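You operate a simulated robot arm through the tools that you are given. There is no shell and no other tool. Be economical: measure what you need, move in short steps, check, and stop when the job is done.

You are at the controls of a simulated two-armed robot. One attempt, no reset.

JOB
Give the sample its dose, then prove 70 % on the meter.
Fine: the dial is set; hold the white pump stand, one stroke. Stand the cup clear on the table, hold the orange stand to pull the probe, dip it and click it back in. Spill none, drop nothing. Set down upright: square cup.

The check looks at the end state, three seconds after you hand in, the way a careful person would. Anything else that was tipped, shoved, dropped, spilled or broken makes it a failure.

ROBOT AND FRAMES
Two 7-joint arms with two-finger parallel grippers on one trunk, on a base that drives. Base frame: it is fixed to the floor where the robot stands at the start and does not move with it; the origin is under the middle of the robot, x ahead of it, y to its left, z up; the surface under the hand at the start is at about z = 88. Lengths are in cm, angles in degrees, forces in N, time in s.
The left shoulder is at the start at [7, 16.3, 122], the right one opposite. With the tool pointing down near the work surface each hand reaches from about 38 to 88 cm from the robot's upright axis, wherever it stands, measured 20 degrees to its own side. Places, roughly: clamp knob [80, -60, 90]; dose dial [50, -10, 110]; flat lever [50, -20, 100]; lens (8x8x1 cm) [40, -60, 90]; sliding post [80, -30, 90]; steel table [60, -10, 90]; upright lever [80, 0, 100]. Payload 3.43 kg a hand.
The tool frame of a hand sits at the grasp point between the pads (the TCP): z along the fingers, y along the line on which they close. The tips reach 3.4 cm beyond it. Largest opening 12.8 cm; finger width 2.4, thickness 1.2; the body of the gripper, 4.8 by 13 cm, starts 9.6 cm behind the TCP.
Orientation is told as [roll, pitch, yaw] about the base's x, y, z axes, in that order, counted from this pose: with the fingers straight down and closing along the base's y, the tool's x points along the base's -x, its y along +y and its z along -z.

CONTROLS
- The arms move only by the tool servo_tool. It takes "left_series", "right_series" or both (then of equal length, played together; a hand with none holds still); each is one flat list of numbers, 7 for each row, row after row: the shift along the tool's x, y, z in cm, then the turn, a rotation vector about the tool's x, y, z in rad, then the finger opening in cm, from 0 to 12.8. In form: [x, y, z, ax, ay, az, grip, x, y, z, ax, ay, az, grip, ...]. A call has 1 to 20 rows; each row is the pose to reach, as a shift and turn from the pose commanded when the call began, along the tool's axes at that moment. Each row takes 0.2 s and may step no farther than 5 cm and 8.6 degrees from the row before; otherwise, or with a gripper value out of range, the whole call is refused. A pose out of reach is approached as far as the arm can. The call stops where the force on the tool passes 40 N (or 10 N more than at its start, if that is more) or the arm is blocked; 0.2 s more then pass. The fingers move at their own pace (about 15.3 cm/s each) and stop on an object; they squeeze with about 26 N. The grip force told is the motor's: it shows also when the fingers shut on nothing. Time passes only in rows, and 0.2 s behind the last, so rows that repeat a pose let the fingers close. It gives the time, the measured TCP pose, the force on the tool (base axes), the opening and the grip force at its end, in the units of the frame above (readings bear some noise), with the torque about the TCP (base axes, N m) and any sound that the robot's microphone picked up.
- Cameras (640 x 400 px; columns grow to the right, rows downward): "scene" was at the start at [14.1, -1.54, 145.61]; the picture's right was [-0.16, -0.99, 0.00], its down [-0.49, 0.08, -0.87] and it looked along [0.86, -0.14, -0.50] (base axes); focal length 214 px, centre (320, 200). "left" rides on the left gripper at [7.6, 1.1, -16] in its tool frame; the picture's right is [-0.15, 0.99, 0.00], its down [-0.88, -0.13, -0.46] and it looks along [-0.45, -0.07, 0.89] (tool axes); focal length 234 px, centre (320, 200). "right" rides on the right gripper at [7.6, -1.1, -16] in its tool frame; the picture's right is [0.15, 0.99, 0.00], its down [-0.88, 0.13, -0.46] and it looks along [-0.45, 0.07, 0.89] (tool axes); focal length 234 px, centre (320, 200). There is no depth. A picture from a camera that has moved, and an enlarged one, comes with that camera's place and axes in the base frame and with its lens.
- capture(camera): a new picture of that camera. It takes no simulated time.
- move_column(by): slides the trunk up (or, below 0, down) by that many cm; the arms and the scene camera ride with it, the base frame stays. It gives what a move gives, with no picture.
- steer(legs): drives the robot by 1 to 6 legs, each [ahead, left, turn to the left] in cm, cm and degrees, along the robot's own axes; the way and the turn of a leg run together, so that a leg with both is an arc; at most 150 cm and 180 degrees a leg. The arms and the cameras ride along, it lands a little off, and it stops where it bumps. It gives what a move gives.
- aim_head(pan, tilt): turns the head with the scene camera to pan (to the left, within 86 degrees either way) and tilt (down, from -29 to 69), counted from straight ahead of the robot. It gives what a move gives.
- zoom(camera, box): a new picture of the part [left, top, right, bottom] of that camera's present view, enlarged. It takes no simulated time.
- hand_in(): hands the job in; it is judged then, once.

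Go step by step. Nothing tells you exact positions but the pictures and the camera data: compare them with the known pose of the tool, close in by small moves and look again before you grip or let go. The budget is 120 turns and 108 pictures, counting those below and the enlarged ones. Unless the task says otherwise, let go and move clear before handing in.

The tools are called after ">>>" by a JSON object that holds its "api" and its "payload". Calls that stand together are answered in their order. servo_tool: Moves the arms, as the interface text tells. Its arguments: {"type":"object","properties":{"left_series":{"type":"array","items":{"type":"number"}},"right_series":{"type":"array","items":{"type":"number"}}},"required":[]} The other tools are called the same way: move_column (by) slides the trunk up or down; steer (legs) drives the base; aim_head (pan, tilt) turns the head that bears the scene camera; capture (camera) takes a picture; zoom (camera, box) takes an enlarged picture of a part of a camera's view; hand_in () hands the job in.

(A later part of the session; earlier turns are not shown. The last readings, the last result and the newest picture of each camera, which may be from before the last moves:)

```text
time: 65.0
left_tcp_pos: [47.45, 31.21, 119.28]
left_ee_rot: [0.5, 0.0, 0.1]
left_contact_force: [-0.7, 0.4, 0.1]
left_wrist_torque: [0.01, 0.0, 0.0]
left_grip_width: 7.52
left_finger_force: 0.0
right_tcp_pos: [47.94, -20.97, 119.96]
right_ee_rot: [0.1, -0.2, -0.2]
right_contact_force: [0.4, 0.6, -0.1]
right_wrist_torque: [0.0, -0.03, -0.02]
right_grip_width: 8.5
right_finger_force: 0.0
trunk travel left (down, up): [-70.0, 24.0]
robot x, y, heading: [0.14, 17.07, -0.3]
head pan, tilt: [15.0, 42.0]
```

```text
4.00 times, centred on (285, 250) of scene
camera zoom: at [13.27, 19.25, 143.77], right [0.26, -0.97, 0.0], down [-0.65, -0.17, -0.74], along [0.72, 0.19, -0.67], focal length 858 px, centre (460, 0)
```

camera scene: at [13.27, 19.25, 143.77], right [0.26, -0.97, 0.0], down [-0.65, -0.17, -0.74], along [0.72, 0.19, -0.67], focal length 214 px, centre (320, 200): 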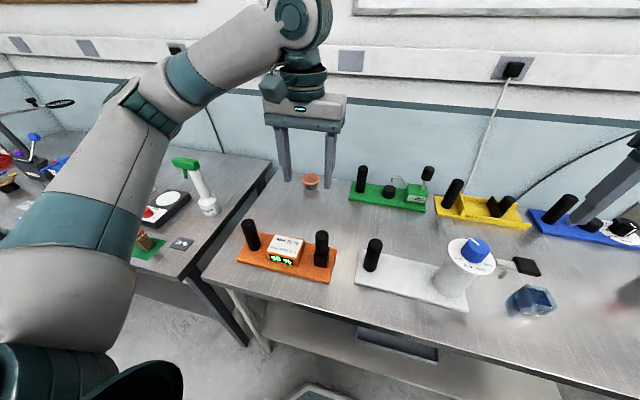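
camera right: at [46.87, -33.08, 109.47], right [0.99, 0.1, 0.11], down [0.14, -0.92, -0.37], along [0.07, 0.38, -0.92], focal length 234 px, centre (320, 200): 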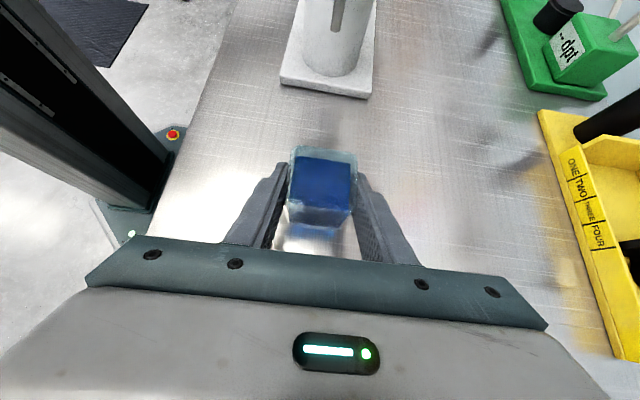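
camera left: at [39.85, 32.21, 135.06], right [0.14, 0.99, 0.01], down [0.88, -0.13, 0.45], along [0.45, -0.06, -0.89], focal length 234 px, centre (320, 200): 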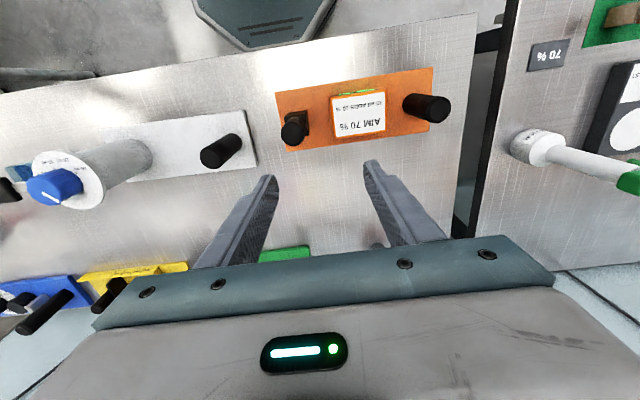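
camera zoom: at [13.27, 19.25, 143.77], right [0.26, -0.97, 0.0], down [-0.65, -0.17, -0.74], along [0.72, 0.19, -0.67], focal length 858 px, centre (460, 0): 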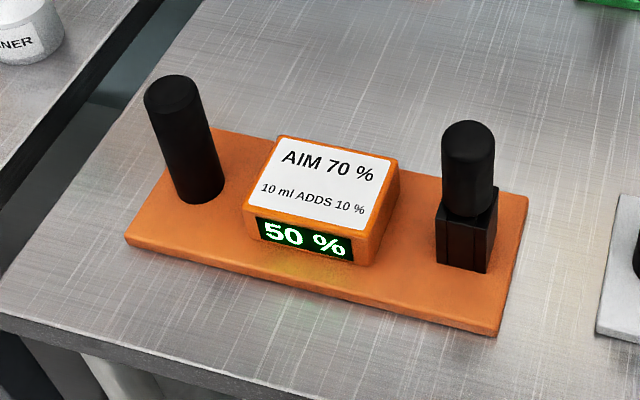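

The orange handle is at about (45.8, 48.1) and the probe grip at (46, 27.4), top 102.3. I'll bring the left hand above the orange handle.

>>> {"api": "servo_tool", "payload": {"left_series": [0.4, 4.2, 0, 0, 0, 0, 7.5, 0.8, 8.4, 0, 0, 0, 0, 7.5, 1.2, 12.6, 2, 0, 0, 0, 7.5, 1.6, 16.9, 4, 0, 0, 0, 7.5, 1.6, 16.9, 8, 0, 0, 0, 7.5, 1.6, 16.9, 8, 0, 0, 0, 7.5]}}

>>> {"api": "capture", "payload": {"camera": "left"}}

```text
time: 66.4
left_tcp_pos: [45.76, 48.11, 111.35]
left_ee_rot: [0.5, 0.0, 0.2]
left_contact_force: [0.3, 0.1, -1.0]
left_wrist_torque: [-0.01, 0.04, 0.04]
left_grip_width: 7.51
left_finger_force: 0.1
right_tcp_pos: [47.94, -20.89, 119.92]
right_ee_rot: [0.1, -0.1, -0.2]
right_contact_force: [0.8, 0.4, 0.8]
right_wrist_torque: [0.01, 0.03, -0.03]
right_grip_width: 8.48
right_finger_force: 0.1
trunk travel left (down, up): [-70.0, 24.0]
robot x, y, heading: [0.02, 17.4, -0.2]
head pan, tilt: [15.0, 42.0]
```

```text
40 pictures are left
camera left: at [38.31, 49.17, 127.23], right [0.14, 0.99, 0.01], down [0.88, -0.13, 0.45], along [0.45, -0.06, -0.89], focal length 234 px, centre (320, 200)
```

left: 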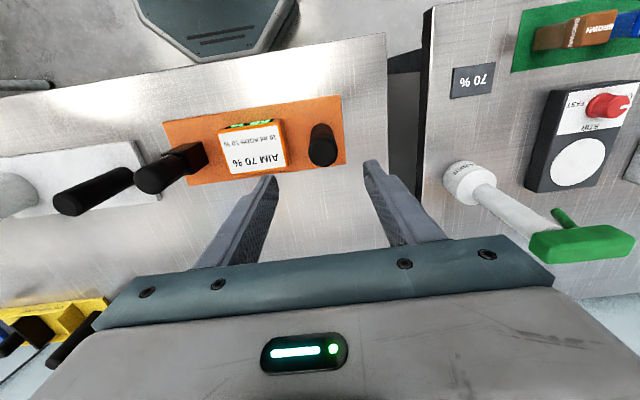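

The handle is at about (46.0, 48.5). I'll correct, lower and close gently.

>>> {"api": "servo_tool", "payload": {"left_series": [-0.1, 0.3, 4, 0, 0, 0, 7.5, -0.2, 0.4, 8.5, 0, 0, 0, 7.5, -0.2, 0.4, 13, 0, 0, 0, 7.5, -0.2, 0.4, 14, 0, 0, 0, 7.5, -0.2, 0.4, 14, 0, 0, 0, 7.5]}}

>>> {"api": "capture", "payload": {"camera": "left"}}

```text
time: 67.6
left_tcp_pos: [45.89, 48.54, 97.41]
left_ee_rot: [0.5, 0.0, 0.2]
left_contact_force: [0.3, -0.1, -0.3]
left_wrist_torque: [-0.02, 0.04, 0.03]
left_grip_width: 7.52
left_finger_force: 0.1
right_tcp_pos: [47.95, -20.93, 120.02]
right_ee_rot: [0.1, -0.1, -0.2]
right_contact_force: [0.3, 0.7, -0.1]
right_wrist_torque: [-0.03, -0.02, -0.03]
right_grip_width: 8.52
right_finger_force: 0.1
trunk travel left (down, up): [-70.0, 24.0]
robot x, y, heading: [-0.2, 16.84, -0.2]
head pan, tilt: [15.0, 42.0]
```

```text
39 pictures are left
camera left: at [38.42, 49.62, 113.33], right [0.14, 0.99, 0.01], down [0.88, -0.13, 0.45], along [0.45, -0.06, -0.89], focal length 234 px, centre (320, 200)
```

left: 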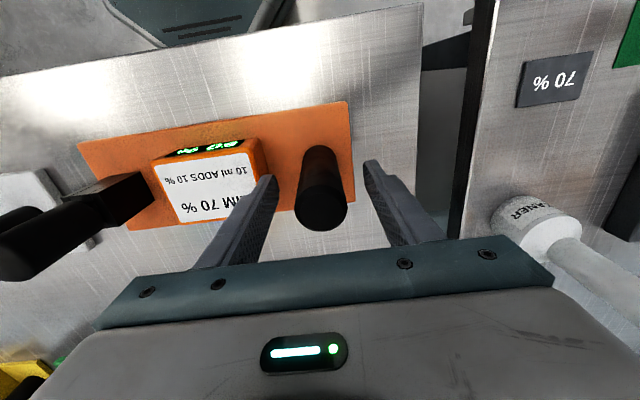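

Well centred; closing slowly. The right hand also moves above the probe grip, staying high.

>>> {"api": "servo_tool", "payload": {"left_series": [0, 0, 0, 0, 0, 0, 6, 0, 0.1, 0, 0, 0, 0, 5, 0, 0.1, 0, 0, 0, 0, 4.2, 0, 0.1, 0, 0, 0, 0, 3.6, 0, 0.1, 0, 0, 0, 0, 3.2, 0, 0.1, 0, 0, 0, 0, 2, 0, 0.1, 0, 0, 0, 0, 2]}}

>>> {"api": "servo_tool", "payload": {"right_series": [0.2, 4.8, 0, 0, 0, 0, 8, 0.4, 9.6, 0, 0, 0, 0, 8, 0.6, 14.4, 0, 0, 0, 0, 8, 0.8, 19.2, 0, 0, 0, 0, 8, 1.0, 24, 0, 0, 0, 0, 8, 1.2, 28.8, 0, 0, 0, 0, 7, 1.4, 33.6, 0, 0, 0, 0, 7, 1.6, 38.4, 0, 0, 0, 0, 7, 1.8, 43.2, 0, 0, 0, 0, 7, 1.9, 46.5, 0, 0, 0, 0, 7, 1.9, 48.3, 0, 0, 0, 0, 7, 1.9, 48.3, 0, 0, 0, 0, 7]}}

>>> {"api": "capture", "payload": {"camera": "right"}}

>>> {"api": "capture", "payload": {"camera": "scene"}}

```text
time: 69.2
left_tcp_pos: [45.94, 48.64, 97.53]
left_ee_rot: [0.4, 0.0, 0.2]
left_contact_force: [0.1, 0.5, 3.8]
left_wrist_torque: [-1.29, 0.19, -0.01]
left_grip_width: 3.58
left_finger_force: 25.8
right_tcp_pos: [47.91, -20.89, 119.97]
right_ee_rot: [0.1, 0.0, -0.2]
right_contact_force: [0.1, 0.5, 0.2]
right_wrist_torque: [0.01, -0.01, -0.01]
right_grip_width: 8.5
right_finger_force: 0.1
trunk travel left (down, up): [-70.0, 24.0]
robot x, y, heading: [0.02, 17.2, -0.2]
head pan, tilt: [15.0, 42.0]
```

```text
time: 71.8
left_tcp_pos: [45.94, 48.72, 97.5]
left_ee_rot: [0.5, 0.0, 0.2]
left_contact_force: [0.7, 0.2, 2.7]
left_wrist_torque: [-1.24, 0.03, -0.04]
left_grip_width: 3.58
left_finger_force: 26.5
right_tcp_pos: [46.22, 27.42, 120.03]
right_ee_rot: [0.1, -0.1, -0.1]
right_contact_force: [0.5, 0.3, 0.0]
right_wrist_torque: [-0.04, 0.0, 0.0]
right_grip_width: 6.99
right_finger_force: 0.0
trunk travel left (down, up): [-70.0, 24.0]
robot x, y, heading: [-0.0, 17.16, 0.1]
head pan, tilt: [15.0, 42.0]
```

```text
38 pictures are left
camera right: at [38.59, 26.38, 136.0], right [-0.14, 0.99, 0.0], down [0.88, 0.13, 0.46], along [0.45, 0.07, -0.89], focal length 234 px, centre (320, 200)
```

right: 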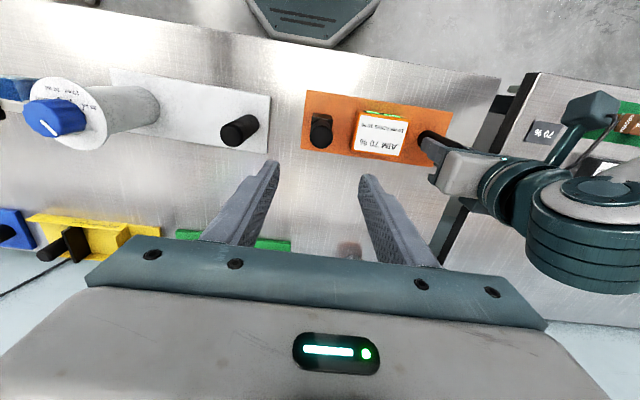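

```text
37 pictures are left
camera scene: at [13.24, 19.28, 143.77], right [0.26, -0.97, 0.0], down [-0.65, -0.17, -0.74], along [0.72, 0.19, -0.67], focal length 214 px, centre (320, 200)
```

scene: 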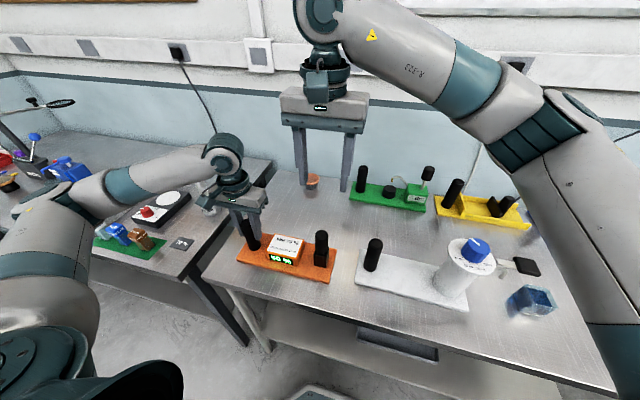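

The probe lies straight below. I'll go down to just above it and look.

>>> {"api": "servo_tool", "payload": {"right_series": [0.1, 0.1, 4, 0, 0, 0, 7, 0.2, 0.15, 8, 0, 0, 0, 7, 0.3, 0.15, 11.5, 0, 0, 0, 7, 0.3, 0.15, 11.5, 0, 0, 0, 7]}}

>>> {"api": "capture", "payload": {"camera": "right"}}

>>> {"api": "zoom", "payload": {"camera": "scene", "box": [230, 180, 370, 290]}}

```text
time: 72.8
left_tcp_pos: [45.95, 48.73, 97.57]
left_ee_rot: [0.5, 0.0, 0.3]
left_contact_force: [0.2, 0.7, 3.3]
left_wrist_torque: [-1.19, 0.1, 0.03]
left_grip_width: 3.56
left_finger_force: 25.5
right_tcp_pos: [45.91, 27.64, 108.42]
right_ee_rot: [0.2, -0.3, -0.2]
right_contact_force: [-0.8, 0.4, 0.2]
right_wrist_torque: [-0.01, -0.03, 0.0]
right_grip_width: 7.0
right_finger_force: 0.2
trunk travel left (down, up): [-70.0, 24.0]
robot x, y, heading: [0.19, 17.14, -0.2]
head pan, tilt: [15.0, 42.0]
```

```text
36 pictures are left
camera right: at [38.29, 26.43, 124.46], right [-0.14, 0.99, 0.0], down [0.88, 0.13, 0.46], along [0.45, 0.07, -0.89], focal length 234 px, centre (320, 200)
```

right: 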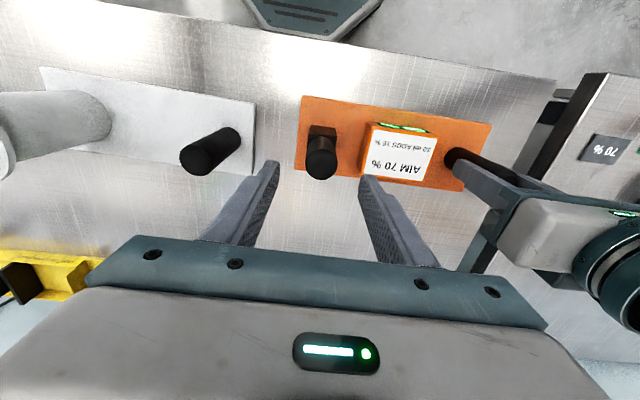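

```text
3.64 times, centred on (300, 235) of scene
camera zoom: at [13.23, 19.31, 143.77], right [0.26, -0.97, 0.0], down [-0.65, -0.17, -0.74], along [0.72, 0.19, -0.67], focal length 780 px, centre (393, 73)
```

zoom: 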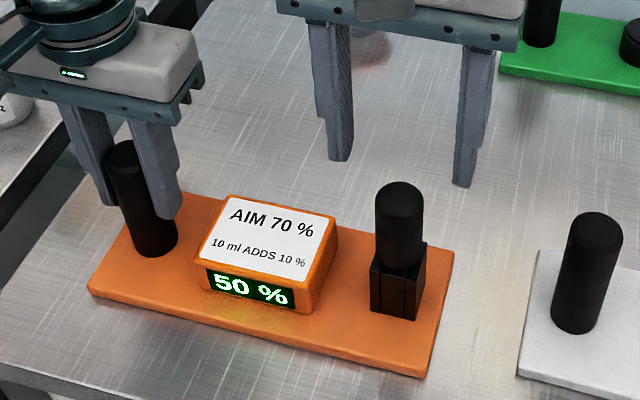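

Centred. I'll lower so the fingertips end just above the black holder block, and close.

>>> {"api": "servo_tool", "payload": {"right_series": [0.1, 0, 3, 0, 0, 0, 7, 0.25, 0, 6, 0, 0, 0, 7, 0.25, 0, 8.3, 0, 0, 0, 7, 0.25, 0, 8.3, 0, 0, 0, 6, 0.25, 0, 8.3, 0, 0, 0, 6]}}

>>> {"api": "zoom", "payload": {"camera": "right", "box": [240, 100, 400, 240]}}

>>> {"api": "zoom", "payload": {"camera": "scene", "box": [280, 200, 370, 280]}}

```text
time: 74.0
left_tcp_pos: [45.88, 48.68, 97.48]
left_ee_rot: [0.5, 0.0, 0.2]
left_contact_force: [-0.2, 1.4, 4.0]
left_wrist_torque: [-1.14, 0.0, 0.06]
left_grip_width: 3.6
left_finger_force: 25.6
right_tcp_pos: [45.48, 27.64, 100.22]
right_ee_rot: [0.1, 0.0, -0.2]
right_contact_force: [-0.9, -0.3, 0.4]
right_wrist_torque: [-0.02, 0.0, -0.03]
right_grip_width: 5.99
right_finger_force: 0.1
trunk travel left (down, up): [-70.0, 24.0]
robot x, y, heading: [0.06, 17.11, -0.3]
head pan, tilt: [15.0, 42.0]
```

```text
2.86 times, centred on (320, 170) of right
camera zoom: at [37.98, 26.43, 116.19], right [-0.14, 0.99, 0.0], down [0.88, 0.13, 0.46], along [0.45, 0.07, -0.89], focal length 669 px, centre (320, 286)
```

zoom: 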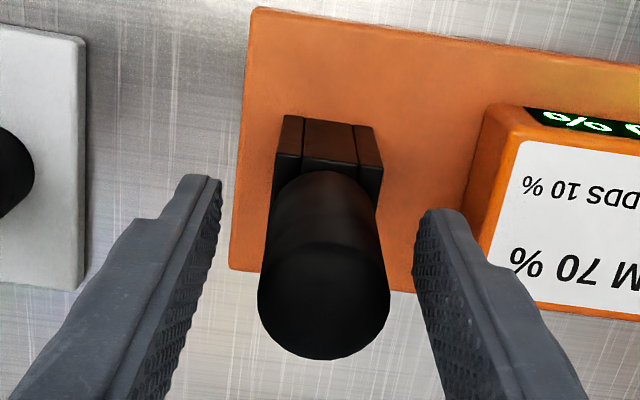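

```text
5.00 times, centred on (325, 240) of scene
camera zoom: at [13.24, 19.31, 143.77], right [0.26, -0.97, 0.0], down [-0.65, -0.17, -0.74], along [0.72, 0.19, -0.67], focal length 1072 px, centre (295, 0)
```

zoom: 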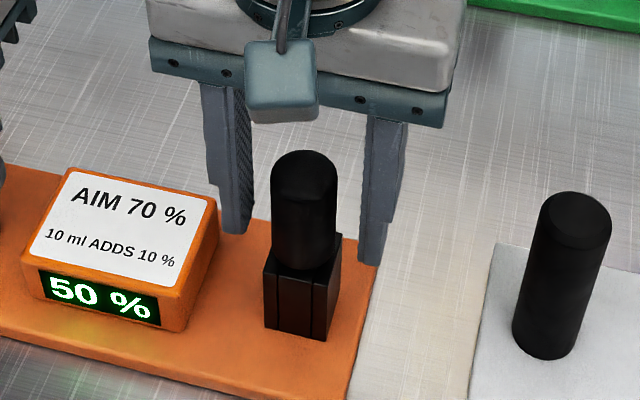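

Good alignment; closing on the probe grip.

>>> {"api": "servo_tool", "payload": {"right_series": [0, 0.1, 0, 0, 0, 0, 5, 0, 0.1, 0, 0, 0, 0, 4.3, 0, 0.1, 0, 0, 0, 0, 3.8, 0, 0.1, 0, 0, 0, 0, 3.3, 0, 0.1, 0, 0, 0, 0, 2, 0, 0.1, 0, 0, 0, 0, 1.5, 0, 0.1, 0, 0, 0, 0, 1.5]}}

>>> {"api": "zoom", "payload": {"camera": "right", "box": [240, 100, 400, 240]}}

```text
time: 75.6
left_tcp_pos: [45.93, 48.66, 97.44]
left_ee_rot: [0.4, 0.0, 0.1]
left_contact_force: [-0.4, 1.3, 2.7]
left_wrist_torque: [-1.2, -0.01, -0.02]
left_grip_width: 3.56
left_finger_force: 25.9
right_tcp_pos: [45.55, 27.49, 100.24]
right_ee_rot: [0.1, -0.1, -0.2]
right_contact_force: [-0.3, -0.4, 0.3]
right_wrist_torque: [0.0, 0.0, 0.01]
right_grip_width: 3.27
right_finger_force: 26.0
trunk travel left (down, up): [-70.0, 24.0]
robot x, y, heading: [0.13, 17.51, -0.0]
head pan, tilt: [15.0, 42.0]
heard: snap
```

```text
2.86 times, centred on (320, 170) of right
camera zoom: at [38.04, 26.55, 116.24], right [-0.14, 0.99, 0.0], down [0.88, 0.13, 0.46], along [0.45, 0.07, -0.89], focal length 669 px, centre (320, 286)
```

zoom: 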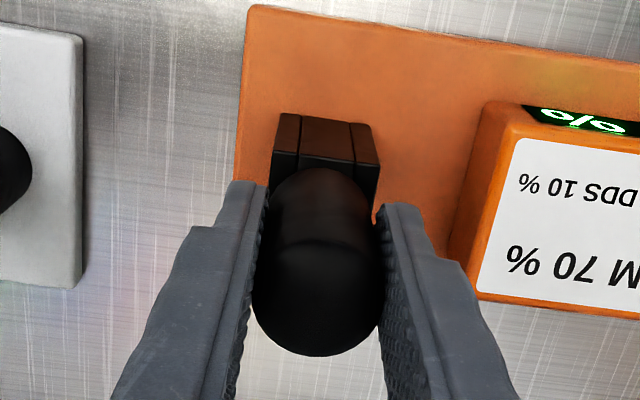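

I heard a snap and the grip holds (3.27 cm); the seated pose is (45.55, 27.5, 100.24). I'll pull straight up slowly.

>>> {"api": "servo_tool", "payload": {"right_series": [0, 0, -0.4, 0, 0, 0, 1.5, 0, 0, -0.8, 0, 0, 0, 1.5, 0, 0, -1.4, 0, 0, 0, 1.5, 0, 0, -2.2, 0, 0, 0, 1.5, 0, 0, -3.2, 0, 0, 0, 1.5, 0, 0, -4.5, 0, 0, 0, 1.5, 0, 0, -6, 0, 0, 0, 1.5, 0, 0, -8, 0, 0, 0, 1.5, 0, 0, -8, 0, 0, 0, 1.5]}}

>>> {"api": "zoom", "payload": {"camera": "scene", "box": [220, 160, 370, 290]}}

```text
time: 77.6
left_tcp_pos: [46.03, 48.64, 97.43]
left_ee_rot: [0.5, -0.1, 0.2]
left_contact_force: [-0.6, 0.5, 3.5]
left_wrist_torque: [-1.21, -0.05, -0.01]
left_grip_width: 3.57
left_finger_force: 25.8
right_tcp_pos: [45.83, 27.8, 108.23]
right_ee_rot: [0.1, -0.1, -0.2]
right_contact_force: [0.3, -1.1, -1.4]
right_wrist_torque: [0.01, 0.02, 0.02]
right_grip_width: 3.26
right_finger_force: 26.0
trunk travel left (down, up): [-70.0, 24.0]
robot x, y, heading: [-0.22, 17.33, 0.1]
head pan, tilt: [15.0, 42.0]
```

```text
3.08 times, centred on (295, 225) of scene
camera zoom: at [13.24, 19.3, 143.77], right [0.26, -0.97, 0.0], down [-0.65, -0.17, -0.74], along [0.72, 0.19, -0.67], focal length 660 px, centre (397, 123)
```

zoom: 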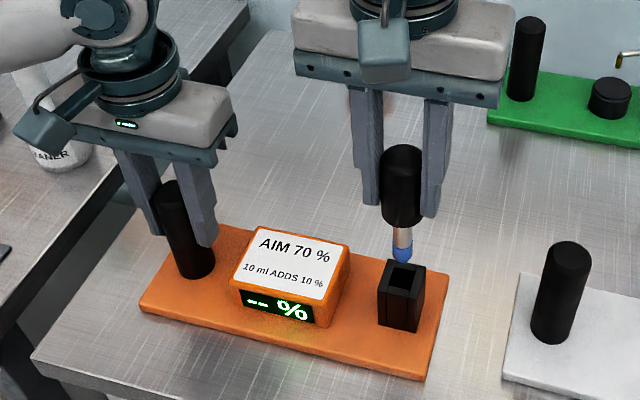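

The probe is out and the display shows "-- %". Its tip is about 10.2 cm below the TCP. I'll raise it to z=123, clear of everything, and carry it above the cup.

>>> {"api": "servo_tool", "payload": {"right_series": [0, 0, -3, 0, 0, 0, 1.5, 0, 0, -7, 0, 0, 0, 1.5, 0, 0, -11.5, 0, 0, 0, 1.5, 0, -1, -15, 0, 0, 0, 1.5, -0.2, -4, -15, 0, 0, 0, 1.5, -0.4, -8, -15, 0, 0, 0, 1.5, -0.6, -12.5, -15, 0, 0, 0, 1.5, -0.8, -17, -15, 0, 0, 0, 1.5, -1.0, -21.5, -15, 0, 0, 0, 1.5, -1.2, -26, -15, 0, 0, 0, 1.5, -1.4, -30.5, -15, 0, 0, 0, 1.5, -1.6, -35, -15, 0, 0, 0, 1.5, -1.8, -39.5, -15, 0, 0, 0, 1.5, -2.0, -44, -15, 0, 0, 0, 1.5, -2.2, -48, -15, 0, 0, 0, 1.5, -2.3, -51, -15, 0, 0, 0, 1.5, -2.3, -52.7, -15, 0, 0, 0, 1.5, -2.3, -52.7, -15, 0, 0, 0, 1.5]}}

>>> {"api": "aim_head", "payload": {"pan": -38, "tilt": 38}}

>>> {"api": "capture", "payload": {"camera": "scene"}}

>>> {"api": "capture", "payload": {"camera": "right"}}

```text
time: 81.4
left_tcp_pos: [45.93, 48.63, 97.42]
left_ee_rot: [0.5, 0.0, 0.1]
left_contact_force: [-0.5, 1.0, 3.0]
left_wrist_torque: [-1.2, -0.15, -0.02]
left_grip_width: 3.58
left_finger_force: 25.8
right_tcp_pos: [47.65, -25.1, 123.12]
right_ee_rot: [0.1, -0.1, -0.1]
right_contact_force: [0.1, 0.0, -0.8]
right_wrist_torque: [0.01, 0.03, -0.01]
right_grip_width: 3.29
right_finger_force: 26.2
trunk travel left (down, up): [-70.0, 24.0]
robot x, y, heading: [0.25, 17.3, -0.3]
head pan, tilt: [15.0, 42.0]
```

```text
time: 82.7
left_tcp_pos: [45.93, 48.7, 97.53]
left_ee_rot: [0.4, -0.1, 0.1]
left_contact_force: [-0.2, 0.5, 2.9]
left_wrist_torque: [-1.18, 0.0, 0.03]
left_grip_width: 3.59
left_finger_force: 26.3
right_tcp_pos: [47.77, -25.09, 123.12]
right_ee_rot: [0.1, 0.0, -0.2]
right_contact_force: [0.4, -0.4, -1.4]
right_wrist_torque: [0.0, 0.01, 0.0]
right_grip_width: 3.3
right_finger_force: 26.4
trunk travel left (down, up): [-70.0, 24.0]
robot x, y, heading: [-0.31, 17.7, 0.1]
head pan, tilt: [-38.0, 38.0]
```

```text
30 pictures are left
camera scene: at [11.95, 11.8, 144.36], right [-0.62, -0.79, 0.0], down [-0.48, 0.38, -0.79], along [0.62, -0.49, -0.62], focal length 214 px, centre (320, 200)
```

scene: 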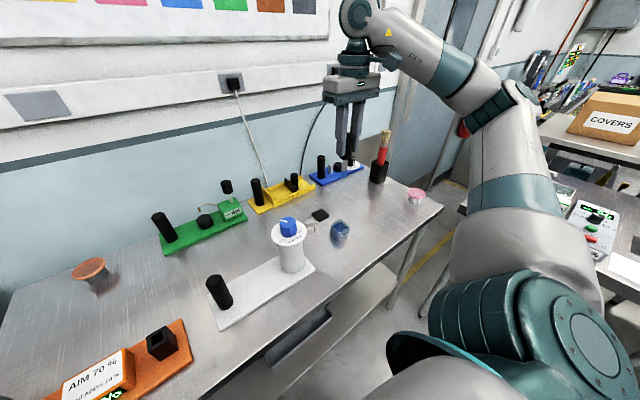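

```text
29 pictures are left
camera right: at [40.16, -26.1, 139.1], right [-0.14, 0.99, 0.0], down [0.88, 0.13, 0.46], along [0.45, 0.07, -0.89], focal length 234 px, centre (320, 200)
```

right: 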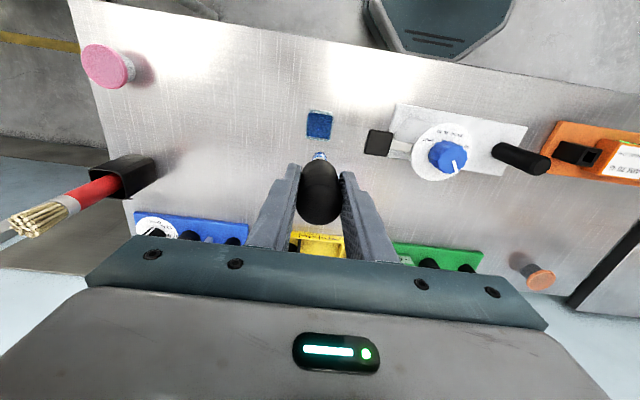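

The probe hangs right above the cup. I'll descend to tip z≈101 and verify before dipping.

>>> {"api": "servo_tool", "payload": {"right_series": [0, 0, 3, 0, 0, 0, 1.5, 0, 0, 7, 0, 0, 0, 1.5, 0, 0, 10.5, 0, 0, 0, 1.5, 0, 0, 12, 0, 0, 0, 1.5, 0, 0, 12, 0, 0, 0, 1.5]}}

>>> {"api": "zoom", "payload": {"camera": "right", "box": [260, 80, 380, 240]}}

>>> {"api": "zoom", "payload": {"camera": "scene", "box": [290, 150, 400, 260]}}

```text
time: 83.9
left_tcp_pos: [45.81, 48.72, 97.43]
left_ee_rot: [0.6, 0.1, 0.3]
left_contact_force: [-0.4, 2.3, 3.9]
left_wrist_torque: [-1.15, 0.07, -0.03]
left_grip_width: 3.55
left_finger_force: 26.3
right_tcp_pos: [47.65, -25.01, 111.0]
right_ee_rot: [0.2, -0.2, -0.1]
right_contact_force: [-0.1, -0.5, -0.1]
right_wrist_torque: [0.03, 0.03, 0.01]
right_grip_width: 3.28
right_finger_force: 26.3
trunk travel left (down, up): [-70.0, 24.0]
robot x, y, heading: [-0.07, 17.2, -0.2]
head pan, tilt: [-38.0, 38.0]
```

```text
2.50 times, centred on (320, 160) of right
camera zoom: at [40.15, -26.16, 127.11], right [-0.14, 0.99, 0.0], down [0.88, 0.13, 0.46], along [0.45, 0.07, -0.89], focal length 585 px, centre (320, 300)
```

zoom: 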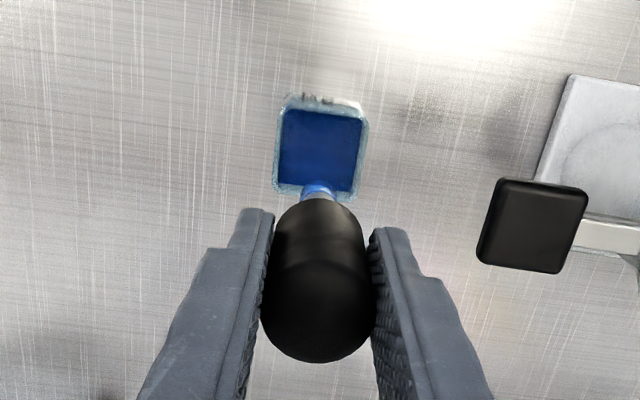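

```text
3.64 times, centred on (345, 205) of scene
camera zoom: at [11.95, 11.81, 144.37], right [-0.62, -0.79, 0.0], down [-0.48, 0.38, -0.79], along [0.62, -0.49, -0.62], focal length 780 px, centre (229, 182)
```

zoom: 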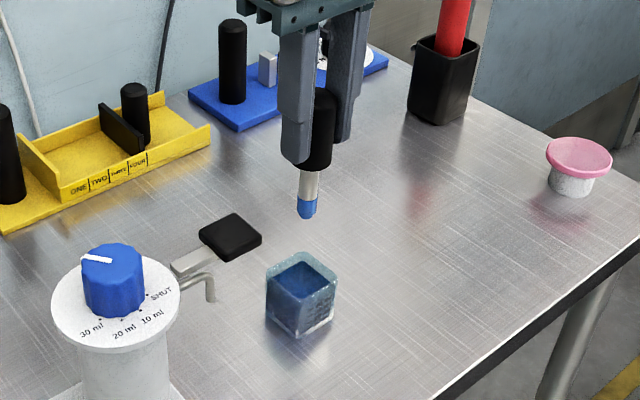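

Probe and cup agree to within 0.3 cm. I'll dip slowly to tip z≈90, which leaves the cup bottom untouched and the fingers above the rim.

>>> {"api": "servo_tool", "payload": {"right_series": [0, 0, 2, 0, 0, 0, 1.5, 0, 0, 4.5, 0, 0, 0, 1.5, 0, 0, 6.5, 0, 0, 0, 1.5, 0, 0, 7.5, 0, 0, 0, 1.5, 0, 0, 8.3, 0, 0, 0, 1.5, 0, 0, 9, 0, 0, 0, 1.5, 0, 0, 9.6, 0, 0, 0, 1.5, 0, 0, 10.2, 0, 0, 0, 1.5, 0, 0, 10.6, 0, 0, 0, 1.5, 0, 0, 10.6, 0, 0, 0, 1.5, 0, 0, 10.6, 0, 0, 0, 1.5, 0, 0, 10.6, 0, 0, 0, 1.5]}}

>>> {"api": "zoom", "payload": {"camera": "scene", "box": [290, 180, 390, 260]}}

>>> {"api": "zoom", "payload": {"camera": "left", "box": [60, 110, 300, 250]}}

```text
time: 86.5
left_tcp_pos: [46.02, 48.65, 97.43]
left_ee_rot: [0.4, 0.0, 0.2]
left_contact_force: [-1.0, 0.9, 4.0]
left_wrist_torque: [-1.19, -0.03, 0.03]
left_grip_width: 3.58
left_finger_force: 26.4
right_tcp_pos: [47.89, -25.06, 100.4]
right_ee_rot: [0.1, 0.0, -0.1]
right_contact_force: [-0.2, -0.3, -0.8]
right_wrist_torque: [-0.03, -0.02, -0.01]
right_grip_width: 3.26
right_finger_force: 26.2
trunk travel left (down, up): [-70.0, 24.0]
robot x, y, heading: [0.16, 16.8, -0.2]
head pan, tilt: [-38.0, 38.0]
```

```text
5.00 times, centred on (340, 220) of scene
camera zoom: at [11.95, 11.8, 144.37], right [-0.62, -0.79, 0.0], down [-0.48, 0.38, -0.79], along [0.62, -0.49, -0.62], focal length 1072 px, centre (220, 100)
```

zoom: 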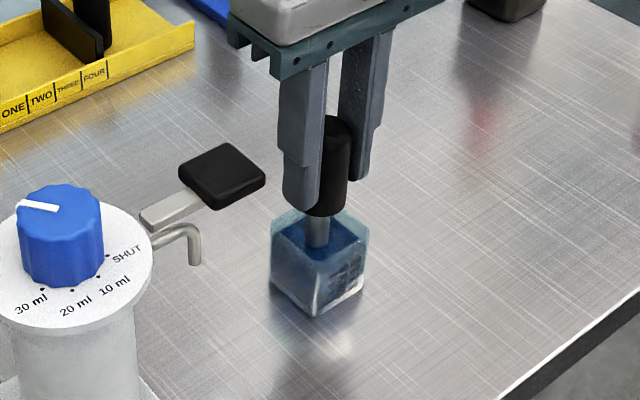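

```text
2.67 times, centred on (180, 180) of left
camera zoom: at [38.4, 49.75, 113.34], right [0.14, 0.99, 0.01], down [0.88, -0.13, 0.45], along [0.45, -0.06, -0.89], focal length 624 px, centre (693, 253)
```

zoom: 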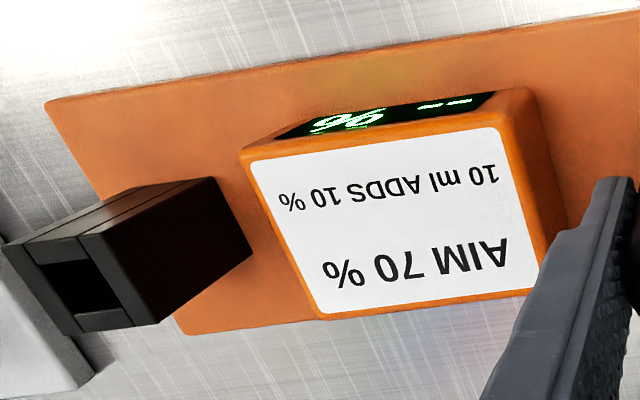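

The probe is in the liquid but the display still shows "-- %". I'll hold for 2 seconds and check again.

>>> {"api": "servo_tool", "payload": {"right_series": [0, 0, 0.2, 0, 0, 0, 1.5, 0, 0, 0.3, 0, 0, 0, 1.5, 0, 0, 0.3, 0, 0, 0, 1.5, 0, 0, 0.3, 0, 0, 0, 1.5, 0, 0, 0.3, 0, 0, 0, 1.5, 0, 0, 0.3, 0, 0, 0, 1.5, 0, 0, 0.3, 0, 0, 0, 1.5, 0, 0, 0.3, 0, 0, 0, 1.5, 0, 0, 0.3, 0, 0, 0, 1.5, 0, 0, 0.3, 0, 0, 0, 1.5]}}

>>> {"api": "zoom", "payload": {"camera": "left", "box": [60, 110, 300, 250]}}

```text
time: 88.7
left_tcp_pos: [45.87, 48.67, 97.49]
left_ee_rot: [0.5, 0.1, 0.2]
left_contact_force: [-1.3, -0.4, 3.2]
left_wrist_torque: [-1.17, 0.01, 0.01]
left_grip_width: 3.55
left_finger_force: 26.0
right_tcp_pos: [47.88, -24.97, 100.4]
right_ee_rot: [0.0, -0.1, -0.2]
right_contact_force: [-0.5, -0.1, -1.5]
right_wrist_torque: [-0.03, 0.02, -0.01]
right_grip_width: 3.3
right_finger_force: 25.9
trunk travel left (down, up): [-70.0, 24.0]
robot x, y, heading: [-0.11, 17.4, -0.1]
head pan, tilt: [-38.0, 38.0]
```

```text
2.67 times, centred on (180, 180) of left
camera zoom: at [38.4, 49.75, 113.35], right [0.14, 0.99, 0.01], down [0.88, -0.13, 0.45], along [0.45, -0.06, -0.89], focal length 624 px, centre (693, 253)
```

zoom: 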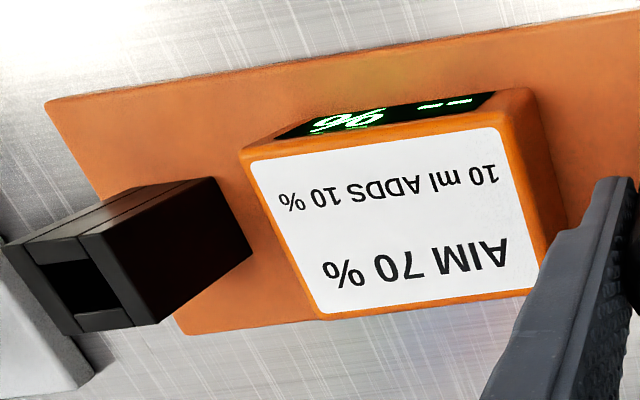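

No change, so the reading presumably comes when the probe is clicked in. I'll dip 0.6 cm deeper for a second, then lift out.

>>> {"api": "servo_tool", "payload": {"right_series": [0, 0, 0.3, 0, 0, 0, 1.5, 0, 0, 0.6, 0, 0, 0, 1.5, 0, 0, 0.6, 0, 0, 0, 1.5, 0, 0, 0.6, 0, 0, 0, 1.5, 0, 0, 0.6, 0, 0, 0, 1.5, 0, 0, 0.6, 0, 0, 0, 1.5, 0, 0, 0.2, 0, 0, 0, 1.5, 0, 0, -0.6, 0, 0, 0, 1.5, 0, 0, -1.6, 0, 0, 0, 1.5, 0, 0, -2.8, 0, 0, 0, 1.5, 0, 0, -4.2, 0, 0, 0, 1.5, 0, 0, -5.5, 0, 0, 0, 1.5, 0, 0, -6.5, 0, 0, 0, 1.5, 0, 0, -6.5, 0, 0, 0, 1.5]}}

>>> {"api": "zoom", "payload": {"camera": "scene", "box": [290, 170, 390, 260]}}

```text
time: 91.7
left_tcp_pos: [45.85, 48.58, 97.46]
left_ee_rot: [0.5, 0.1, 0.2]
left_contact_force: [1.5, 0.2, 2.3]
left_wrist_torque: [-1.16, -0.01, 0.0]
left_grip_width: 3.58
left_finger_force: 26.2
right_tcp_pos: [47.75, -25.0, 106.68]
right_ee_rot: [0.1, 0.0, -0.2]
right_contact_force: [0.5, 0.5, 0.1]
right_wrist_torque: [0.0, 0.01, 0.01]
right_grip_width: 3.26
right_finger_force: 25.8
trunk travel left (down, up): [-70.0, 24.0]
robot x, y, heading: [-0.02, 17.51, 0.2]
head pan, tilt: [-38.0, 38.0]
```

```text
4.44 times, centred on (340, 215) of scene
camera zoom: at [11.95, 11.79, 144.37], right [-0.62, -0.79, 0.0], down [-0.48, 0.38, -0.79], along [0.62, -0.49, -0.62], focal length 953 px, centre (231, 133)
```

zoom: 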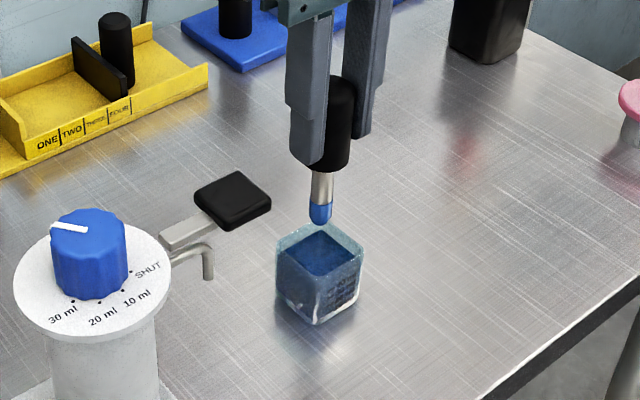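

No spill and the cup is steady. I'll raise the probe and carry it back above its socket.

>>> {"api": "servo_tool", "payload": {"right_series": [0, 0, -3, 0, 0, 0, 1.5, 0, 0, -7, 0, 0, 0, 1.5, 0, 0, -11.5, 0, 0, 0, 1.5, 0, 0, -15, 0, 0, 0, 1.5, 0, 2, -16.4, 0, 0, 0, 1.5, 0.2, 6, -16.4, 0, 0, 0, 1.5, 0.4, 10.5, -16.4, 0, 0, 0, 1.5, 0.6, 15, -16.4, 0, 0, 0, 1.5, 0.8, 19.5, -16.4, 0, 0, 0, 1.5, 1.0, 24, -16.4, 0, 0, 0, 1.5, 1.2, 28.5, -16.4, 0, 0, 0, 1.5, 1.4, 33, -16.4, 0, 0, 0, 1.5, 1.6, 37.5, -16.4, 0, 0, 0, 1.5, 1.8, 42, -16.4, 0, 0, 0, 1.5, 2.0, 46.5, -16.4, 0, 0, 0, 1.5, 2.2, 50, -16.4, 0, 0, 0, 1.5, 2.3, 52, -16.4, 0, 0, 0, 1.5, 2.3, 52.7, -16.4, 0, 0, 0, 1.5, 2.3, 52.7, -16.4, 0, 0, 0, 1.5]}}

>>> {"api": "aim_head", "payload": {"pan": 15, "tilt": 42}}

>>> {"api": "servo_tool", "payload": {"right_series": [0, 0, 4, 0, 0, 0, 1.5, 0, 0, 8, 0, 0, 0, 1.5, 0, 0, 12, 0, 0, 0, 1.5, 0, 0, 14.5, 0, 0, 0, 1.5, 0, 0, 14.5, 0, 0, 0, 1.5]}}

>>> {"api": "zoom", "payload": {"camera": "right", "box": [250, 80, 390, 240]}}

>>> {"api": "zoom", "payload": {"camera": "scene", "box": [270, 190, 370, 270]}}

>>> {"api": "zoom", "payload": {"camera": "left", "box": [0, 100, 240, 280]}}

```text
time: 95.7
left_tcp_pos: [45.98, 48.56, 97.36]
left_ee_rot: [0.4, -0.1, 0.1]
left_contact_force: [0.7, 0.0, 3.3]
left_wrist_torque: [-1.16, 0.02, 0.0]
left_grip_width: 3.59
left_finger_force: 25.8
right_tcp_pos: [45.54, 27.69, 123.34]
right_ee_rot: [0.1, -0.1, -0.3]
right_contact_force: [0.0, 0.2, 0.0]
right_wrist_torque: [0.0, 0.0, 0.0]
right_grip_width: 3.3
right_finger_force: 26.0
trunk travel left (down, up): [-70.0, 24.0]
robot x, y, heading: [-0.04, 16.72, 0.1]
head pan, tilt: [-38.0, 38.0]
```

```text
time: 96.9
left_tcp_pos: [45.96, 48.73, 97.45]
left_ee_rot: [0.5, 0.0, 0.3]
left_contact_force: [-0.2, 0.3, 2.8]
left_wrist_torque: [-1.16, -0.03, 0.0]
left_grip_width: 3.57
left_finger_force: 26.3
right_tcp_pos: [45.55, 27.66, 123.13]
right_ee_rot: [0.1, -0.1, -0.1]
right_contact_force: [-0.6, 0.2, -0.8]
right_wrist_torque: [0.01, 0.01, 0.0]
right_grip_width: 3.28
right_finger_force: 26.0
trunk travel left (down, up): [-70.0, 24.0]
robot x, y, heading: [0.09, 17.24, -0.2]
head pan, tilt: [15.0, 42.0]
```

```text
time: 98.1
left_tcp_pos: [45.96, 48.63, 97.48]
left_ee_rot: [0.4, 0.0, 0.1]
left_contact_force: [1.0, 0.4, 2.3]
left_wrist_torque: [-1.15, 0.06, -0.01]
left_grip_width: 3.57
left_finger_force: 26.1
right_tcp_pos: [45.66, 27.9, 108.63]
right_ee_rot: [0.1, 0.0, -0.1]
right_contact_force: [-0.4, -0.3, -0.3]
right_wrist_torque: [0.0, 0.01, -0.02]
right_grip_width: 3.28
right_finger_force: 25.5
trunk travel left (down, up): [-70.0, 24.0]
robot x, y, heading: [0.03, 17.05, -0.1]
head pan, tilt: [15.0, 42.0]
```

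```text
2.50 times, centred on (320, 160) of right
camera zoom: at [37.94, 26.67, 124.65], right [-0.14, 0.99, 0.0], down [0.88, 0.13, 0.46], along [0.45, 0.07, -0.89], focal length 585 px, centre (320, 300)
```

zoom: 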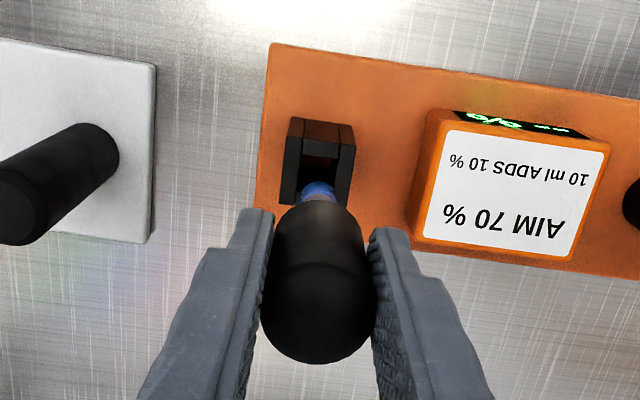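

```text
5.00 times, centred on (320, 230) of scene
camera zoom: at [13.24, 19.3, 143.77], right [0.26, -0.97, 0.0], down [-0.65, -0.17, -0.74], along [0.72, 0.19, -0.67], focal length 1072 px, centre (320, 50)
```

zoom: 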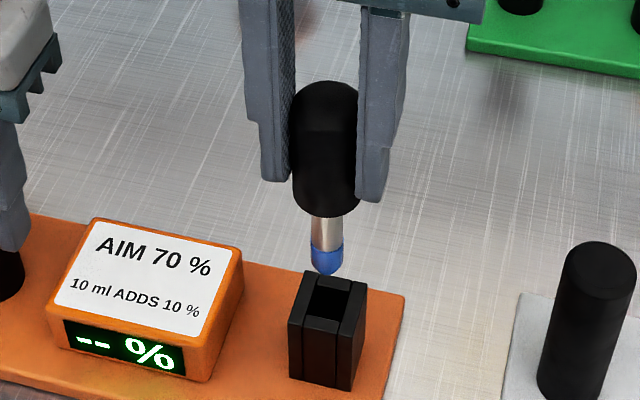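

```text
2.22 times, centred on (120, 190) of left
camera zoom: at [38.41, 49.78, 113.34], right [0.14, 0.99, 0.01], down [0.88, -0.13, 0.45], along [0.45, -0.06, -0.89], focal length 520 px, centre (764, 222)
```

zoom: 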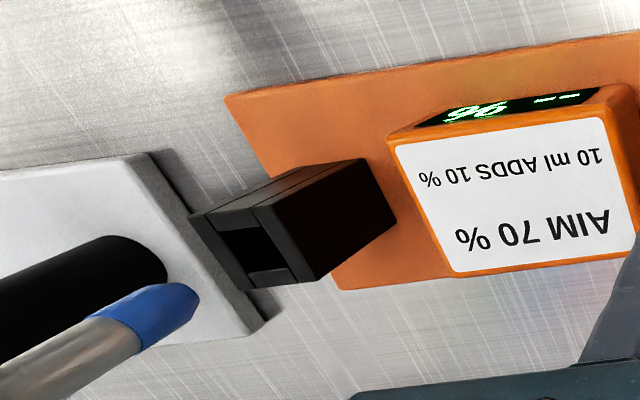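

The tip is just above the socket. A closer look will fix the last millimetres.

>>> {"api": "zoom", "payload": {"camera": "right", "box": [300, 100, 350, 170]}}

>>> {"api": "zoom", "payload": {"camera": "scene", "box": [300, 225, 345, 270]}}

```text
5.71 times, centred on (325, 135) of right
camera zoom: at [37.94, 26.67, 124.65], right [-0.14, 0.99, 0.0], down [0.88, 0.13, 0.46], along [0.45, 0.07, -0.89], focal length 1338 px, centre (291, 571)
```

zoom: 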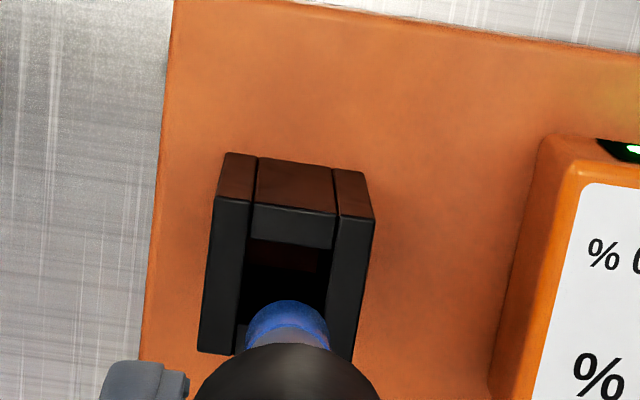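

```text
8.89 times, centred on (322, 248) of scene
camera zoom: at [13.24, 19.3, 143.77], right [0.26, -0.97, 0.0], down [-0.65, -0.17, -0.74], along [0.72, 0.19, -0.67], focal length 1906 px, centre (298, -222)
```

zoom: 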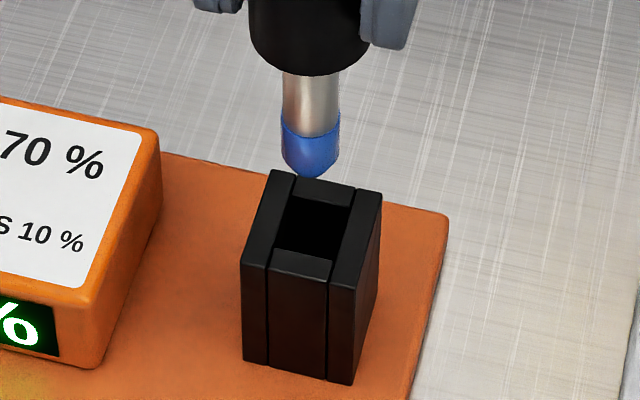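

Both views show the tip over the hole within about 1 mm. I'll insert slowly with a small +0.1 cm x correction.

>>> {"api": "servo_tool", "payload": {"right_series": [-0.1, 0, 1, 0, 0, 0, 1.5, -0.1, 0, 2, 0, 0, 0, 1.5, -0.1, 0, 2.7, 0, 0, 0, 1.5, -0.1, 0, 3.4, 0, 0, 0, 1.5, -0.1, 0, 4.1, 0, 0, 0, 1.5, -0.1, 0, 4.8, 0, 0, 0, 1.5, -0.1, 0, 4.8, 0, 0, 0, 1.5]}}

>>> {"api": "zoom", "payload": {"camera": "scene", "box": [290, 210, 350, 270]}}

```text
time: 99.7
left_tcp_pos: [45.87, 48.75, 97.46]
left_ee_rot: [0.4, -0.1, 0.2]
left_contact_force: [-0.1, -0.1, 3.4]
left_wrist_torque: [-1.07, -0.14, 0.11]
left_grip_width: 3.55
left_finger_force: 26.2
right_tcp_pos: [45.6, 27.76, 103.93]
right_ee_rot: [0.2, -0.1, -0.2]
right_contact_force: [-2.7, 0.6, 0.2]
right_wrist_torque: [0.06, 0.26, 0.03]
right_grip_width: 3.29
right_finger_force: 25.5
trunk travel left (down, up): [-70.0, 24.0]
robot x, y, heading: [-0.17, 17.14, 0.2]
head pan, tilt: [15.0, 42.0]
```

```text
6.67 times, centred on (320, 240) of scene
camera zoom: at [13.2, 19.3, 143.77], right [0.26, -0.97, 0.0], down [-0.65, -0.17, -0.74], along [0.72, 0.19, -0.67], focal length 1430 px, centre (320, -67)
```

zoom: 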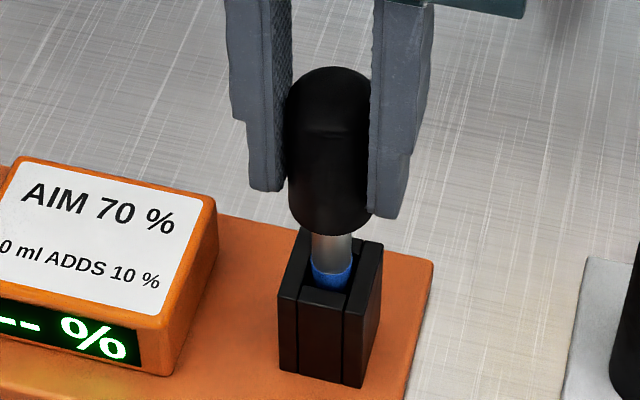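

The tip is in the hole with little side force. I'll push on down until it clicks.

>>> {"api": "servo_tool", "payload": {"right_series": [0.1, 0, 0.6, 0, 0, 0, 1.5, 0.1, 0, 1.2, 0, 0, 0, 1.5, 0.1, 0, 1.8, 0, 0, 0, 1.5, 0.1, 0, 2.4, 0, 0, 0, 1.5, 0.1, 0, 2.9, 0, 0, 0, 1.5, 0.1, 0, 3.3, 0, 0, 0, 1.5, 0.1, 0, 3.6, 0, 0, 0, 1.5, 0.1, 0, 3.8, 0, 0, 0, 1.5, 0.1, 0, 3.9, 0, 0, 0, 1.5]}}

>>> {"api": "zoom", "payload": {"camera": "scene", "box": [260, 210, 350, 280]}}

```text
time: 101.7
left_tcp_pos: [45.95, 48.79, 97.47]
left_ee_rot: [0.6, 0.0, 0.2]
left_contact_force: [2.3, 7.5, -0.3]
left_wrist_torque: [-0.92, -0.17, 0.21]
left_grip_width: 3.56
left_finger_force: 25.4
right_tcp_pos: [45.54, 27.67, 100.19]
right_ee_rot: [0.0, -0.2, -0.3]
right_contact_force: [-2.8, -9.7, 22.4]
right_wrist_torque: [0.25, 0.28, 0.13]
right_grip_width: 3.3
right_finger_force: 25.8
trunk travel left (down, up): [-70.0, 24.0]
robot x, y, heading: [-0.35, 17.6, -0.1]
head pan, tilt: [15.0, 42.0]
heard: snap
```

```text
5.71 times, centred on (305, 245) of scene
camera zoom: at [13.13, 19.23, 143.82], right [0.26, -0.97, 0.0], down [-0.65, -0.17, -0.74], along [0.72, 0.19, -0.67], focal length 1226 px, centre (406, -57)
```

zoom: 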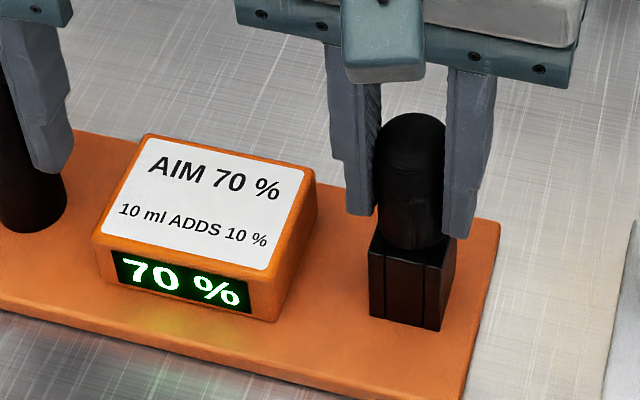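

The snap came and the meter reads 70 %. I'll open the right hand gently and lift off, with the left still holding.

>>> {"api": "servo_tool", "payload": {"right_series": [0, 0, -0.15, 0, 0, 0, 2.8, 0, 0, -0.15, 0, 0, 0, 3.3, 0, 0, -0.15, 0, 0, 0, 4, 0, 0, -0.15, 0, 0, 0, 5.5, 0, 0, -0.15, 0, 0, 0, 6.5, 0, 0, -2, 0, 0, 0, 6.5, 0, 0, -6, 0, 0, 0, 6.5, 0, 0, -10.5, 0, 0, 0, 6.5, 0, 0, -15, 0, 0, 0, 6.5, 0, 0, -19, 0, 0, 0, 6.5, 0, 0, -19, 0, 0, 0, 6.5]}}

>>> {"api": "servo_tool", "payload": {"left_series": [0, 0, 0, 0, 0, 0, 3.2, 0, 0, 0, 0, 0, 0, 3.7, 0, 0, 0, 0, 0, 0, 4.5, 0, 0, 0, 0, 0, 0, 6, 0, 0, 0, 0, 0, 0, 7.5, 0, 0, -2, 0, 0, 0, 7.5, 0, 0, -6, 0, 0, 0, 7.5, 0, 0, -10.5, 0, 0, 0, 7.5, 0, 0, -15, 0, 0, 0, 7.5, 0, 0, -20, 0, 0, 0, 7.5, 0, 0, -20, 0, 0, 0, 7.5]}}

>>> {"api": "capture", "payload": {"camera": "scene"}}

>>> {"api": "zoom", "payload": {"camera": "scene", "box": [220, 200, 350, 290]}}

```text
time: 104.1
left_tcp_pos: [46.0, 48.6, 97.48]
left_ee_rot: [0.5, -0.1, 0.1]
left_contact_force: [-1.2, 0.3, 2.9]
left_wrist_torque: [-1.14, -0.03, -0.13]
left_grip_width: 3.57
left_finger_force: 25.5
right_tcp_pos: [45.65, 27.84, 119.01]
right_ee_rot: [0.1, -0.2, -0.2]
right_contact_force: [-0.5, -1.1, -0.3]
right_wrist_torque: [0.01, -0.05, 0.0]
right_grip_width: 6.5
right_finger_force: 0.1
trunk travel left (down, up): [-70.0, 24.0]
robot x, y, heading: [-0.11, 17.22, -0.1]
head pan, tilt: [15.0, 42.0]
heard: snap
```

```text
time: 106.5
left_tcp_pos: [45.97, 48.58, 117.46]
left_ee_rot: [0.5, 0.1, 0.2]
left_contact_force: [-0.1, -0.2, 0.6]
left_wrist_torque: [-0.02, 0.04, -0.01]
left_grip_width: 7.53
left_finger_force: 0.1
right_tcp_pos: [45.79, 27.76, 118.97]
right_ee_rot: [0.0, -0.1, -0.2]
right_contact_force: [0.0, 0.2, 0.5]
right_wrist_torque: [0.01, 0.03, 0.0]
right_grip_width: 6.49
right_finger_force: 0.1
trunk travel left (down, up): [-70.0, 24.0]
robot x, y, heading: [0.04, 17.36, 0.1]
head pan, tilt: [15.0, 42.0]
```

```text
15 pictures are left
camera scene: at [13.33, 19.35, 143.76], right [0.26, -0.97, 0.0], down [-0.65, -0.17, -0.74], along [0.72, 0.19, -0.67], focal length 214 px, centre (320, 200)
```

scene: 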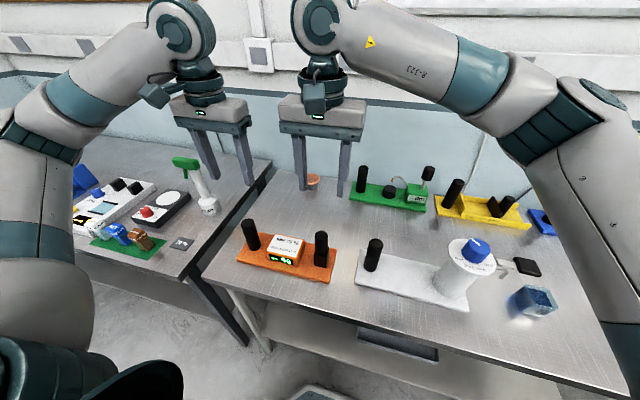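

```text
4.44 times, centred on (285, 245) of scene
camera zoom: at [13.33, 19.35, 143.76], right [0.26, -0.97, 0.0], down [-0.65, -0.17, -0.74], along [0.72, 0.19, -0.67], focal length 953 px, centre (476, 0)
```

zoom: 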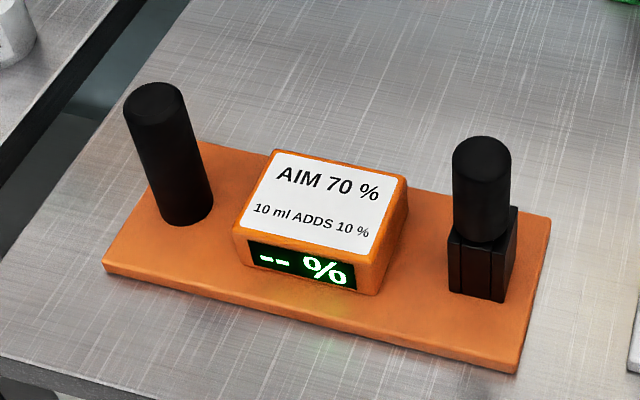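

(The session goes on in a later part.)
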